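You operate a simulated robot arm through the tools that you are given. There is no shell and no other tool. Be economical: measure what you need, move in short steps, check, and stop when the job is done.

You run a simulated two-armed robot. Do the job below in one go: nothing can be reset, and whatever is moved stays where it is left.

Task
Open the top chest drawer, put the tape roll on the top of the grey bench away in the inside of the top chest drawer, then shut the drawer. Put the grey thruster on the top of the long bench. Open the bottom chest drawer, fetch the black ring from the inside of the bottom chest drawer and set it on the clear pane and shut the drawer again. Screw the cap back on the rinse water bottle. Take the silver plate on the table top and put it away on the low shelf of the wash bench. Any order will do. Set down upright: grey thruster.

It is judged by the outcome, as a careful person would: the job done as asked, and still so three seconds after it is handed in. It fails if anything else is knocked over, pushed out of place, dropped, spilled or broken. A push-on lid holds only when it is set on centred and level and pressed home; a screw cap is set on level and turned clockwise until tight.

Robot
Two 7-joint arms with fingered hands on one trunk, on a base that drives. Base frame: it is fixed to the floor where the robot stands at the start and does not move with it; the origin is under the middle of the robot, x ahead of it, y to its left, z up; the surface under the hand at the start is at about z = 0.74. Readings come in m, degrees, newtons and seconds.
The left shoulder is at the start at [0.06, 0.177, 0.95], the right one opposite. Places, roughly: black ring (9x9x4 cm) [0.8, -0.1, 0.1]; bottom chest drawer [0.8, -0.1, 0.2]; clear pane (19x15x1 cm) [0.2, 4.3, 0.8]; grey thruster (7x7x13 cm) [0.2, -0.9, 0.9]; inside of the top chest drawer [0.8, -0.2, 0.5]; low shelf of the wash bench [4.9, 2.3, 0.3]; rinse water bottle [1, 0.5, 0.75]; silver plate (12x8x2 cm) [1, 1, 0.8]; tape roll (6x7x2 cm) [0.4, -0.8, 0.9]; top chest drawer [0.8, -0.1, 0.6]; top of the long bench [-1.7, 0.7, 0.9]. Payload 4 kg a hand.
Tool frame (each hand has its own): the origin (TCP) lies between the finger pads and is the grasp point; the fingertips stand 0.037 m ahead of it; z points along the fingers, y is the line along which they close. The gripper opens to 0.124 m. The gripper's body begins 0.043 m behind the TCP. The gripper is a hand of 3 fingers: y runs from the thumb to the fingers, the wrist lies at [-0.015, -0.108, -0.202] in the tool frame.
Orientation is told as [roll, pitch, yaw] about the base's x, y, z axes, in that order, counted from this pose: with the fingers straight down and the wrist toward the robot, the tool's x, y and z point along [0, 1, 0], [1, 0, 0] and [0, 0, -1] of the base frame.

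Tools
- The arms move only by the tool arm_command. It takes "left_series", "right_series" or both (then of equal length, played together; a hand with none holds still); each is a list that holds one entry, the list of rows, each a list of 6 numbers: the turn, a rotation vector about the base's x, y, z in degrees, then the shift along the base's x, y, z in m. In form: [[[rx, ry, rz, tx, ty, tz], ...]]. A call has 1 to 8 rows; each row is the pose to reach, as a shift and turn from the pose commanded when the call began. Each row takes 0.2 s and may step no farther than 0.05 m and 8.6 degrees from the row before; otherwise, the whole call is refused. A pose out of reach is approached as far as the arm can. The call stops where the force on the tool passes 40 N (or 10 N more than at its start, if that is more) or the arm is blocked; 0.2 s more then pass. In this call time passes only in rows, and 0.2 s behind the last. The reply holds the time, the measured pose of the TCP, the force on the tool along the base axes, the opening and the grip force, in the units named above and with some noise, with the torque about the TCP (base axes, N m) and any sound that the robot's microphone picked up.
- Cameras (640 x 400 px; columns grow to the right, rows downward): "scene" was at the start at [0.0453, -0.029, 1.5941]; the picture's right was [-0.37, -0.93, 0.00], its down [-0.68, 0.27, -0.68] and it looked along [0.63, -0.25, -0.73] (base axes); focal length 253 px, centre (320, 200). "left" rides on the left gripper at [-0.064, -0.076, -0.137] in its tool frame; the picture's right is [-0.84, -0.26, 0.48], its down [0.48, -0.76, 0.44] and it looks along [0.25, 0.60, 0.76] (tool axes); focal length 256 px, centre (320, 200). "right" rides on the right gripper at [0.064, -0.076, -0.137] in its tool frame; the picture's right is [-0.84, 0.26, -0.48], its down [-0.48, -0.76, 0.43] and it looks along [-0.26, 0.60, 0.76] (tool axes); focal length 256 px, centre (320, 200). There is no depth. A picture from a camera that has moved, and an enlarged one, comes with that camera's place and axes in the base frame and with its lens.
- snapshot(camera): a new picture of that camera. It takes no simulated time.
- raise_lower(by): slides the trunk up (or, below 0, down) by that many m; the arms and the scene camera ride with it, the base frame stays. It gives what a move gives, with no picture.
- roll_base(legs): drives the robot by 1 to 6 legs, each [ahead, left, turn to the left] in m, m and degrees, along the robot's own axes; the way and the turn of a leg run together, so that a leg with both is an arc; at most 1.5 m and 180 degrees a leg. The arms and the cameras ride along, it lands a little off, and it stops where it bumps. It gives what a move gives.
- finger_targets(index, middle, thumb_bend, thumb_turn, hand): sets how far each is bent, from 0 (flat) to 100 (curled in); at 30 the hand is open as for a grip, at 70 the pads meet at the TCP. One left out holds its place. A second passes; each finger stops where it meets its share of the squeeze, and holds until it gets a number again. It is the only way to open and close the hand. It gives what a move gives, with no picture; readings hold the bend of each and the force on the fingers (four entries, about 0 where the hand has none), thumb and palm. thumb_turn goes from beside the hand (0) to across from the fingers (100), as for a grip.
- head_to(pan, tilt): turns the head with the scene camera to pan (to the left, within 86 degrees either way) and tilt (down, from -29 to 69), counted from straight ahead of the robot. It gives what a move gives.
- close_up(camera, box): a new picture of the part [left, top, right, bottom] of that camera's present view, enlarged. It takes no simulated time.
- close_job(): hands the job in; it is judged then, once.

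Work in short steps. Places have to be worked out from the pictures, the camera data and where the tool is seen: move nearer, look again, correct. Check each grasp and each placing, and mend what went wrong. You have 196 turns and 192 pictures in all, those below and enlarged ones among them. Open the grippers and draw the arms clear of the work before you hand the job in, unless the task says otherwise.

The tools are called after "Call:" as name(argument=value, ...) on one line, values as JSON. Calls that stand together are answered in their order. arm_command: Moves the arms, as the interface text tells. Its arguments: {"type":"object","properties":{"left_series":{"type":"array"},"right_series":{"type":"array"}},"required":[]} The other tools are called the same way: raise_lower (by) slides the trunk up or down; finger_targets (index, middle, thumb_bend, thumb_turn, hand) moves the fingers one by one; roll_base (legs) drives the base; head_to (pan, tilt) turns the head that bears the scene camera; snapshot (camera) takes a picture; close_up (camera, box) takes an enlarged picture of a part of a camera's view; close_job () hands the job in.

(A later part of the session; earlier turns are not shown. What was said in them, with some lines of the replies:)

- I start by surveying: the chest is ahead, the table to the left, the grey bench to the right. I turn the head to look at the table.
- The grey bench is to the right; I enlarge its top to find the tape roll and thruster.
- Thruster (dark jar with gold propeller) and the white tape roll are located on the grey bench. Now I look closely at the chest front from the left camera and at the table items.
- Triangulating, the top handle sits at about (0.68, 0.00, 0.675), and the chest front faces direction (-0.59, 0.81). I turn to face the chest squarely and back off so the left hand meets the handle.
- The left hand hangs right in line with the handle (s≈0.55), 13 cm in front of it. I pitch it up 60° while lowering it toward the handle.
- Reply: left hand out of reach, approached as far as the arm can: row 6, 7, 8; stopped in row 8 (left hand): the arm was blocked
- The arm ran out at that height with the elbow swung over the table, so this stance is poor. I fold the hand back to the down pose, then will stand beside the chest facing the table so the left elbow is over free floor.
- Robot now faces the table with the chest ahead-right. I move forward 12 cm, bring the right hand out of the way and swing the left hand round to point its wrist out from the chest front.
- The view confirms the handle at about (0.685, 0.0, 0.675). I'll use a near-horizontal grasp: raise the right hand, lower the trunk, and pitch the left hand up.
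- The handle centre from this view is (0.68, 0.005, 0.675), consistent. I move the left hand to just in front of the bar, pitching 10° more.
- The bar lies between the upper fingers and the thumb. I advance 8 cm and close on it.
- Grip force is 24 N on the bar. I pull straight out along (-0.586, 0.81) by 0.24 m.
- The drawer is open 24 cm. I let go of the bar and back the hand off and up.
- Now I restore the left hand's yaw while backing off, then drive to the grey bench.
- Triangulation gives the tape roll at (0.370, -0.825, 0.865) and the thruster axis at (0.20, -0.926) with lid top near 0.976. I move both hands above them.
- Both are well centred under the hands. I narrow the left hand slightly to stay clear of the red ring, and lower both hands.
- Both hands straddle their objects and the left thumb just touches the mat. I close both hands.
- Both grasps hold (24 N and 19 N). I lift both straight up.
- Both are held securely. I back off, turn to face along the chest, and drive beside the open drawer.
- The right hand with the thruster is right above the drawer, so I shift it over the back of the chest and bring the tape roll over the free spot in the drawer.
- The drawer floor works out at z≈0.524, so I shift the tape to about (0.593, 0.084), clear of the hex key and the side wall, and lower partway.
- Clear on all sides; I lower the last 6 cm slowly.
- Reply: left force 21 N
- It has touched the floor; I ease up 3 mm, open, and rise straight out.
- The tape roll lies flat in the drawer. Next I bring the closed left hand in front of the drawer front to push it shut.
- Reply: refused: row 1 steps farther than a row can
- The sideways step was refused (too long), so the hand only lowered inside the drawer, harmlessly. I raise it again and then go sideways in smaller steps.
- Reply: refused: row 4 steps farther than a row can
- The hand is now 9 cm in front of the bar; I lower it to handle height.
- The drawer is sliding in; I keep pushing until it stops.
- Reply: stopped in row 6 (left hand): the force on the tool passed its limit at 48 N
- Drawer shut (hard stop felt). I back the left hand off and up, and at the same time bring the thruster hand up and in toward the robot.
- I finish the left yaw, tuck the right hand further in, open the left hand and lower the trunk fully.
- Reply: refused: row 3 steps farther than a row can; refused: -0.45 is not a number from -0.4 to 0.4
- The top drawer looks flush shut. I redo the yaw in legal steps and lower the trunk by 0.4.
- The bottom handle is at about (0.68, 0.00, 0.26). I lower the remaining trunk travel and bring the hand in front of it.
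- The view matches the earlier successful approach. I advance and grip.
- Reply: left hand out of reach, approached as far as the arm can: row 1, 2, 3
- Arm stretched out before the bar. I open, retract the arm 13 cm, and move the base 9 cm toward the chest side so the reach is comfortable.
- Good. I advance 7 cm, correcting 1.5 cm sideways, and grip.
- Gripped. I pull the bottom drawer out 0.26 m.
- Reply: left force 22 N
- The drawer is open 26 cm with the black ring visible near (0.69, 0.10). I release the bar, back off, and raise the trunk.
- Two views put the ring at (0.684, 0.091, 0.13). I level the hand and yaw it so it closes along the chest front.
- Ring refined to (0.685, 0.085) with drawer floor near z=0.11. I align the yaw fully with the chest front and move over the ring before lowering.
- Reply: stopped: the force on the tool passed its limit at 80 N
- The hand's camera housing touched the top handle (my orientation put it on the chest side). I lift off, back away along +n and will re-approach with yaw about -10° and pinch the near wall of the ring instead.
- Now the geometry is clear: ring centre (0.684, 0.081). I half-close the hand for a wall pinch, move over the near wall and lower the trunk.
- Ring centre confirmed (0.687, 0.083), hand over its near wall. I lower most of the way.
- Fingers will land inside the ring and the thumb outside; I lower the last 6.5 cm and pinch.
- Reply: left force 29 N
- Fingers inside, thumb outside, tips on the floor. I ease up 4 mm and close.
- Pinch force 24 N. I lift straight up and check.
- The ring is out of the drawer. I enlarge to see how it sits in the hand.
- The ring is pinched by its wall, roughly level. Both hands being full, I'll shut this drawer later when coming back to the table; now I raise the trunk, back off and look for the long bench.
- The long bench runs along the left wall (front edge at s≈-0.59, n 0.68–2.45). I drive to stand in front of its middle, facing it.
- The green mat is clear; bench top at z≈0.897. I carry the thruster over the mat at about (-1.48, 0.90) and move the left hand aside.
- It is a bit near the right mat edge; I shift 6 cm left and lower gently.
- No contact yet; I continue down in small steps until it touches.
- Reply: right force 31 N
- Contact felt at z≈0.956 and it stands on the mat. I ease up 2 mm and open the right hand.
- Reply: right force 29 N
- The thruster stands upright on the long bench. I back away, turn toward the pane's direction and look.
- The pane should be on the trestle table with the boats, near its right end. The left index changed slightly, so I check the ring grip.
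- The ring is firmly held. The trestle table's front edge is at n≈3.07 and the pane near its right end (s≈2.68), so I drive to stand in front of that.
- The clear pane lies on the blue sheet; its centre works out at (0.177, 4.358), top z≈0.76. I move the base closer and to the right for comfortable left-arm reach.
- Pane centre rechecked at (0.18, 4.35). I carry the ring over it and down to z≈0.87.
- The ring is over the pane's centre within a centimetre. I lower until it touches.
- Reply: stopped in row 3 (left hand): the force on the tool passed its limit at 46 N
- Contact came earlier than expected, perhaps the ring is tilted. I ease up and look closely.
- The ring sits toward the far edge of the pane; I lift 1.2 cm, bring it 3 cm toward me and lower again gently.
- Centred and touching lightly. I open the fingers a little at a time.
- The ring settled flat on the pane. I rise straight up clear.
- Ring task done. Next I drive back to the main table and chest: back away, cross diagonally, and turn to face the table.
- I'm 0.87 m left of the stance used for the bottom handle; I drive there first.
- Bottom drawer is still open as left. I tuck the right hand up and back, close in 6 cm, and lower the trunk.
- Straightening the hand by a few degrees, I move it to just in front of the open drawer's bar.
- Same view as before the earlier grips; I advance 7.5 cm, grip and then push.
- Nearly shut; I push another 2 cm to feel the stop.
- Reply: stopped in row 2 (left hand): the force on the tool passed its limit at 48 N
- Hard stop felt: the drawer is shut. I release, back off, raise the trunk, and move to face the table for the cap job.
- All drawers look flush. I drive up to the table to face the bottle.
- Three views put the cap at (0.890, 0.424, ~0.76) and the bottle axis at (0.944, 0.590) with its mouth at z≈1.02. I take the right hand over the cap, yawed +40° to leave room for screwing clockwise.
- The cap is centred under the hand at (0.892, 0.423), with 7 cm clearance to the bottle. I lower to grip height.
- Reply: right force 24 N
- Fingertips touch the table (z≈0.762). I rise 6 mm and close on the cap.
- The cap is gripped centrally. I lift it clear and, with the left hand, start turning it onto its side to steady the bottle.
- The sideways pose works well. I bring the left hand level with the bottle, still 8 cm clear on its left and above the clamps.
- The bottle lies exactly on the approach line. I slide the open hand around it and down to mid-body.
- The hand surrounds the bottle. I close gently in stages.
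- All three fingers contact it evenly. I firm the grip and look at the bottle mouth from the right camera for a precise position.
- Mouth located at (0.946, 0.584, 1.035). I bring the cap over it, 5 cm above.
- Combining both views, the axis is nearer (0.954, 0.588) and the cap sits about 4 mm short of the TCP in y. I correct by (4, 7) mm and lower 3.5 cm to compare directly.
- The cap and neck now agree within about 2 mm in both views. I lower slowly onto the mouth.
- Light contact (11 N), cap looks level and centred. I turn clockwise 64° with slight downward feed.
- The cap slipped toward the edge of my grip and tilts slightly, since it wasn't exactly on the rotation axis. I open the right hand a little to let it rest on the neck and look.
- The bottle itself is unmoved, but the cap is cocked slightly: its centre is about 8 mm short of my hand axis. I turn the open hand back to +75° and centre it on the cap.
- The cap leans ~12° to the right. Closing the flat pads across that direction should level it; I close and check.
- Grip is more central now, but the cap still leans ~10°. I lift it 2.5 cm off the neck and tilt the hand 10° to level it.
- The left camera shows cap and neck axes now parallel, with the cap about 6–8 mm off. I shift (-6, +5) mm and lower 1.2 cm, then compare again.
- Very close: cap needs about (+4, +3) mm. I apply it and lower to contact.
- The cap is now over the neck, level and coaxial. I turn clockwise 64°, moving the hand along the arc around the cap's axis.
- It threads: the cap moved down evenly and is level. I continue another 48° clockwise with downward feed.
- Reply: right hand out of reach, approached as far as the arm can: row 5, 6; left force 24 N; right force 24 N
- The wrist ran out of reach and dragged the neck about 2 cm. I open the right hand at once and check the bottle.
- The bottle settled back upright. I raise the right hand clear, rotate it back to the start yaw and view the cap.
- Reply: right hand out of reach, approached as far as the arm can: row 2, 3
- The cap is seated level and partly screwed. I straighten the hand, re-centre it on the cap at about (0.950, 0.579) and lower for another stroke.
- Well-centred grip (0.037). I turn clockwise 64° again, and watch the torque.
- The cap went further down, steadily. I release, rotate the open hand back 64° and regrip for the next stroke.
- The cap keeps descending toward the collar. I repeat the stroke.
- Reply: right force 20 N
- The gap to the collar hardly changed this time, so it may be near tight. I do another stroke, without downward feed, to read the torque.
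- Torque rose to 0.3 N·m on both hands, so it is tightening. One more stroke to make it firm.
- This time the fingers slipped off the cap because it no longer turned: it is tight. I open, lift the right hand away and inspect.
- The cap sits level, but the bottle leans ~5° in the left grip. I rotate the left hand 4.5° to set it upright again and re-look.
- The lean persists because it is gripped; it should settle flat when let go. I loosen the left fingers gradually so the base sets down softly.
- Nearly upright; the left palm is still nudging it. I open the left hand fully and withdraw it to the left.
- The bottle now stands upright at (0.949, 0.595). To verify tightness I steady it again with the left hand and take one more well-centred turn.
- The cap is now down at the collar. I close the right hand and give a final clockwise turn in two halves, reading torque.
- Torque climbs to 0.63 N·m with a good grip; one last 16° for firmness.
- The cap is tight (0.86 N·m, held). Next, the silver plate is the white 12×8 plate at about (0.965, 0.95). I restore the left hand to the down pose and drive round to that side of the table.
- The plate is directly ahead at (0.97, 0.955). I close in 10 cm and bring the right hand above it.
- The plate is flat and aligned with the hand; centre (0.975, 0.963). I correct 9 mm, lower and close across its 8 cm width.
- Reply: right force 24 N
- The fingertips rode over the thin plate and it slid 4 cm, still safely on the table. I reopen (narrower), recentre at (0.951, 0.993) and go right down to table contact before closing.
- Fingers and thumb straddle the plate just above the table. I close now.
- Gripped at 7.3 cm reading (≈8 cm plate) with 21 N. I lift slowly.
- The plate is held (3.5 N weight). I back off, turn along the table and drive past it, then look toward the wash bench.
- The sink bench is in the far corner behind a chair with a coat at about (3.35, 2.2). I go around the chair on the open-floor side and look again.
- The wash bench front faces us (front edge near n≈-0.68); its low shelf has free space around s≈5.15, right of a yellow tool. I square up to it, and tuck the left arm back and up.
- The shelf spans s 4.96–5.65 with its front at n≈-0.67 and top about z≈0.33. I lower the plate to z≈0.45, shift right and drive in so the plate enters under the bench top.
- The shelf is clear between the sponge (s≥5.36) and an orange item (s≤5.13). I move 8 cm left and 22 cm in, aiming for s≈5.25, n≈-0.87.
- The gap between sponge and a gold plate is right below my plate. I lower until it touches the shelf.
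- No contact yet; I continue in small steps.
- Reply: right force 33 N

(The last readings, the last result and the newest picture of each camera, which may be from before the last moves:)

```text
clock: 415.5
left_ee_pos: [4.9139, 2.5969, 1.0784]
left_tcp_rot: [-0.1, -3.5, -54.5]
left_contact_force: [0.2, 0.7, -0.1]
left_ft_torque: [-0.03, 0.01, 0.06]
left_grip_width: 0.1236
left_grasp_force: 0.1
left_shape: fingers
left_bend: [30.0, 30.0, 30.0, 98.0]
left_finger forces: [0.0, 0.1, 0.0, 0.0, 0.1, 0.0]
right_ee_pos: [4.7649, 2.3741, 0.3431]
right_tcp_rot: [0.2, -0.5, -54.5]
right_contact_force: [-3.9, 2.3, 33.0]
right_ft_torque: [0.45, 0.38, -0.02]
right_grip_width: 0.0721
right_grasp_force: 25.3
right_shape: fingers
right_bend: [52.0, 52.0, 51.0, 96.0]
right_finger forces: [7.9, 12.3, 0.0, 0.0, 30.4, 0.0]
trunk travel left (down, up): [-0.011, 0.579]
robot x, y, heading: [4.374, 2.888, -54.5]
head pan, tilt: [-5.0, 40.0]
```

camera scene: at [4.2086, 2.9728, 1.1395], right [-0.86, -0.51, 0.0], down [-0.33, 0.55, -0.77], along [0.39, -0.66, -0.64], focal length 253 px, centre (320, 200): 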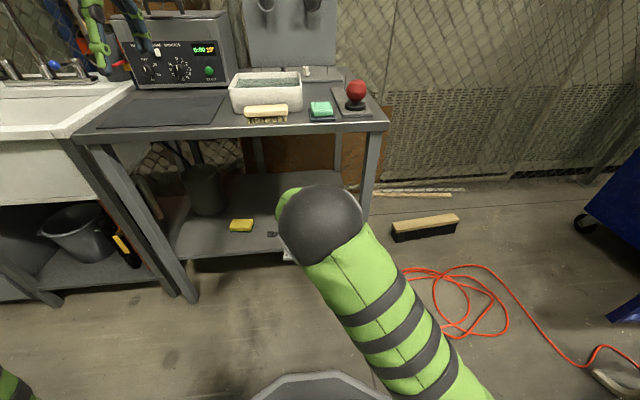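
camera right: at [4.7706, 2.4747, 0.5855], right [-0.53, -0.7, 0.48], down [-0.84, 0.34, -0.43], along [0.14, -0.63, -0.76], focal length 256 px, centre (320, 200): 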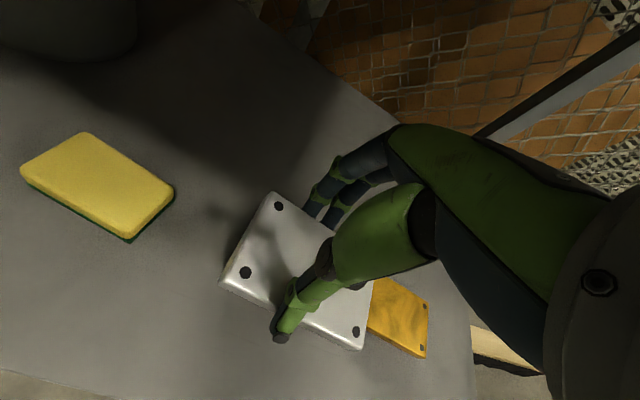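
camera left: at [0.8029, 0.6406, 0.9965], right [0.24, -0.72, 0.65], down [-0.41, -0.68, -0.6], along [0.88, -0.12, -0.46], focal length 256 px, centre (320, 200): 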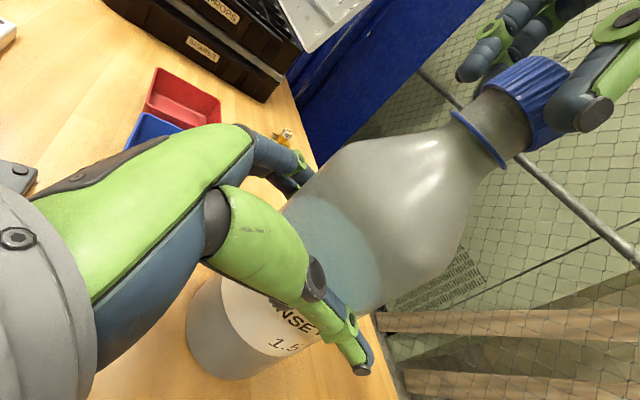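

Contact at z≈0.343. I ease up 4 mm, open the hand enough to clear the plate, and rise a little to check.

Call:
arm_command(right_series=[[[0, 0, 0, 0, 0, 0.007]]])

Call:
finger_targets(hand="right", index=36, middle=36, thumb_bend=36)

Call:
arm_command(right_series=[[[0, 0, 0, 0, 0, 0.02], [0, 0, 0, 0, 0, 0.05], [0, 0, 0, 0, 0, 0.08], [0, 0, 0, 0, 0, 0.105]]])

Call:
snapshot(camera="right")

```text
clock: 415.9
left_ee_pos: [4.9156, 2.595, 1.076]
left_tcp_rot: [-0.2, -3.4, -54.4]
left_contact_force: [-0.7, 0.3, -0.1]
left_ft_torque: [-0.02, 0.02, -0.01]
left_grip_width: 0.1236
left_grasp_force: 0.1
left_shape: fingers
left_bend: [30.0, 30.0, 30.0, 98.0]
left_finger forces: [0.0, 0.0, 0.0, 0.0, 0.0, 0.0]
right_ee_pos: [4.7625, 2.3762, 0.3442]
right_tcp_rot: [0.0, 0.2, -54.6]
right_contact_force: [2.5, -0.6, 7.1]
right_ft_torque: [0.06, 0.03, -0.04]
right_grip_width: 0.0712
right_grasp_force: 18.6
right_shape: fingers
right_bend: [51.0, 52.0, 52.0, 96.0]
right_finger forces: [10.0, 9.4, 0.0, 0.0, 17.7, 0.0]
trunk travel left (down, up): [-0.011, 0.579]
robot x, y, heading: [4.3704, 2.8877, -54.6]
head pan, tilt: [-5.0, 40.0]
```

```text
clock: 416.9
left_ee_pos: [4.9151, 2.5955, 1.0766]
left_tcp_rot: [-0.2, -3.3, -54.5]
left_contact_force: [-0.5, 0.1, 0.6]
left_ft_torque: [-0.01, -0.01, 0.0]
left_grip_width: 0.1236
left_grasp_force: 0.1
left_shape: fingers
left_bend: [30.0, 30.0, 30.0, 98.0]
left_finger forces: [0.0, 0.0, 0.0, 0.0, 0.1, 0.0]
right_ee_pos: [4.7637, 2.3751, 0.345]
right_tcp_rot: [0.0, 0.1, -54.5]
right_contact_force: [-0.6, 0.5, 0.6]
right_ft_torque: [0.01, 0.01, 0.03]
right_grip_width: 0.1052
right_grasp_force: 0.0
right_shape: fingers
right_bend: [36.0, 36.0, 36.0, 97.0]
right_finger forces: [0.0, 0.0, 0.0, 0.0, 0.1, 0.0]
trunk travel left (down, up): [-0.011, 0.579]
robot x, y, heading: [4.3723, 2.889, -54.7]
head pan, tilt: [-5.0, 40.0]
```

```text
clock: 417.9
left_ee_pos: [4.9157, 2.595, 1.0769]
left_tcp_rot: [-0.2, -3.2, -54.4]
left_contact_force: [0.1, 0.2, -0.1]
left_ft_torque: [0.02, 0.0, -0.04]
left_grip_width: 0.123
left_grasp_force: 0.1
left_shape: fingers
left_bend: [30.0, 30.0, 30.0, 98.0]
left_finger forces: [0.0, 0.1, 0.0, 0.0, 0.0, 0.0]
right_ee_pos: [4.7626, 2.3761, 0.4474]
right_tcp_rot: [0.0, 0.1, -54.4]
right_contact_force: [0.5, -0.4, -0.4]
right_ft_torque: [0.02, 0.01, 0.03]
right_grip_width: 0.1054
right_grasp_force: 0.0
right_shape: fingers
right_bend: [36.0, 36.0, 36.0, 97.0]
right_finger forces: [0.0, 0.0, 0.1, 0.1, 0.1, 0.0]
trunk travel left (down, up): [-0.011, 0.579]
robot x, y, heading: [4.3748, 2.8899, -54.6]
head pan, tilt: [-5.0, 40.0]
```

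```text
5 pictures are left
camera right: at [4.7684, 2.4742, 0.5854], right [-0.53, -0.7, 0.48], down [-0.84, 0.34, -0.43], along [0.14, -0.63, -0.76], focal length 256 px, centre (320, 200)
```

right: 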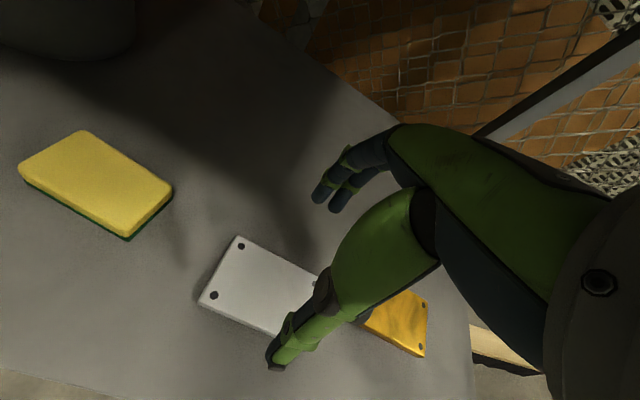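

The plate lies flat on the low shelf. I back straight out and check it once more.

Call:
roll_base(legs=[[-0.5, 0, 0]])

Call:
raise_lower(by=0.3)

Call:
head_to(pan=0, tilt=38)

Call:
close_up(camera="scene", box=[200, 120, 440, 300])

```text
clock: 420.9
left_ee_pos: [4.6229, 3.008, 1.0763]
left_tcp_rot: [-0.1, -3.3, -54.4]
left_contact_force: [0.8, 0.3, -0.1]
left_ft_torque: [0.0, 0.01, -0.02]
left_grip_width: 0.1233
left_grasp_force: 0.0
left_shape: fingers
left_bend: [30.0, 30.0, 30.0, 98.0]
left_finger forces: [0.0, 0.1, 0.0, 0.0, 0.0, 0.0]
right_ee_pos: [4.4683, 2.7896, 0.4472]
right_tcp_rot: [0.2, 0.1, -54.3]
right_contact_force: [0.9, -0.2, -1.1]
right_ft_torque: [0.02, -0.03, 0.02]
right_grip_width: 0.1053
right_grasp_force: 0.0
right_shape: fingers
right_bend: [36.0, 36.0, 36.0, 97.0]
right_finger forces: [0.1, 0.0, 0.1, 0.0, 0.0, 0.0]
trunk travel left (down, up): [-0.011, 0.579]
robot x, y, heading: [4.0802, 3.3003, -54.6]
head pan, tilt: [-5.0, 40.0]
```

```text
clock: 423.9
left_ee_pos: [4.6219, 3.0077, 1.3763]
left_tcp_rot: [-0.2, -3.3, -54.3]
left_contact_force: [0.0, 0.2, 0.3]
left_ft_torque: [0.06, 0.0, -0.03]
left_grip_width: 0.1233
left_grasp_force: 0.0
left_shape: fingers
left_bend: [30.0, 30.0, 30.0, 98.0]
left_finger forces: [0.0, 0.1, 0.0, 0.0, 0.1, 0.0]
right_ee_pos: [4.4693, 2.7893, 0.7479]
right_tcp_rot: [0.0, 0.2, -54.2]
right_contact_force: [0.8, 0.2, 0.7]
right_ft_torque: [-0.01, 0.01, 0.0]
right_grip_width: 0.1052
right_grasp_force: 0.1
right_shape: fingers
right_bend: [36.0, 36.0, 36.0, 97.0]
right_finger forces: [0.0, 0.0, 0.0, 0.1, 0.1, 0.1]
trunk travel left (down, up): [-0.311, 0.279]
robot x, y, heading: [4.0822, 3.3006, -54.5]
head pan, tilt: [-5.0, 40.0]
```

```text
clock: 424.5
left_ee_pos: [4.6227, 3.008, 1.3759]
left_tcp_rot: [-0.2, -3.3, -54.3]
left_contact_force: [0.2, 0.5, 0.5]
left_ft_torque: [-0.02, -0.03, 0.02]
left_grip_width: 0.1236
left_grasp_force: 0.1
left_shape: fingers
left_bend: [30.0, 30.0, 30.0, 98.0]
left_finger forces: [0.0, 0.0, 0.1, 0.0, 0.2, 0.1]
right_ee_pos: [4.469, 2.7885, 0.7486]
right_tcp_rot: [0.0, 0.2, -54.4]
right_contact_force: [0.9, 0.5, 0.7]
right_ft_torque: [0.0, -0.01, 0.04]
right_grip_width: 0.1051
right_grasp_force: 0.1
right_shape: fingers
right_bend: [36.0, 36.0, 36.0, 97.0]
right_finger forces: [0.1, 0.1, 0.0, 0.0, 0.1, 0.1]
trunk travel left (down, up): [-0.311, 0.279]
robot x, y, heading: [4.0791, 3.3006, -54.7]
head pan, tilt: [0.0, 38.0]
```

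```text
2.22 times, centred on (320, 210) of scene
camera zoom: at [4.1132, 3.2558, 1.4425], right [-0.81, -0.58, 0.0], down [-0.36, 0.5, -0.79], along [0.46, -0.64, -0.62], focal length 563 px, centre (320, 178)
```

zoom: 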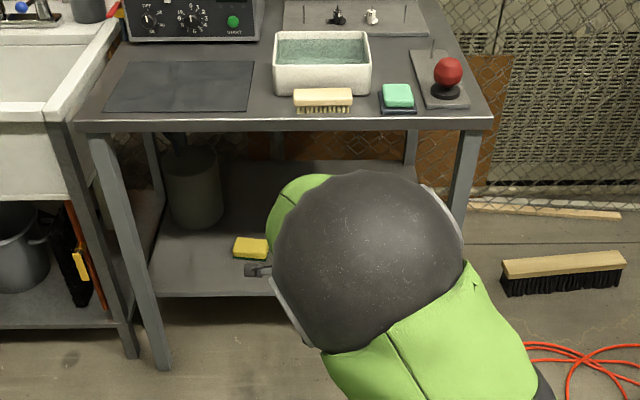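

The wash bench is undisturbed and the right camera showed the plate lying flat. Both hands are open and clear of the work, so I hand the job in.

Call:
close_job()

```text
The job is handed in.
```

I finished all five tasks and handed the job in; no result has come back yet.

- **Tape roll:** it lies flat in the top chest drawer, and I pushed the drawer shut until it hit its stop.
- **Grey thruster:** it stands upright on the green mat on the long bench.
- **Black ring:** it sits flat on the clear pane, and the bottom drawer is shut. While I was reaching for the ring, the left hand's camera bumped the top drawer handle. Nothing looked disturbed afterwards.
- **Rinse water bottle:** the cap is screwed tight, reaching 0.86 N·m on the last turn. The first try cross-threaded, so I took the cap off and redid it. The bottle tipped a few degrees and shifted about a centimetre while I worked, but it stands upright.
- **Silver plate:** it lies flat on the low shelf of the wash bench, between the sponge and a gold plate. It slid about 4 cm on the table when my first grip slipped.

I checked each item when I placed it. I did not go back to look at the chest, long bench or pane just before handing in.
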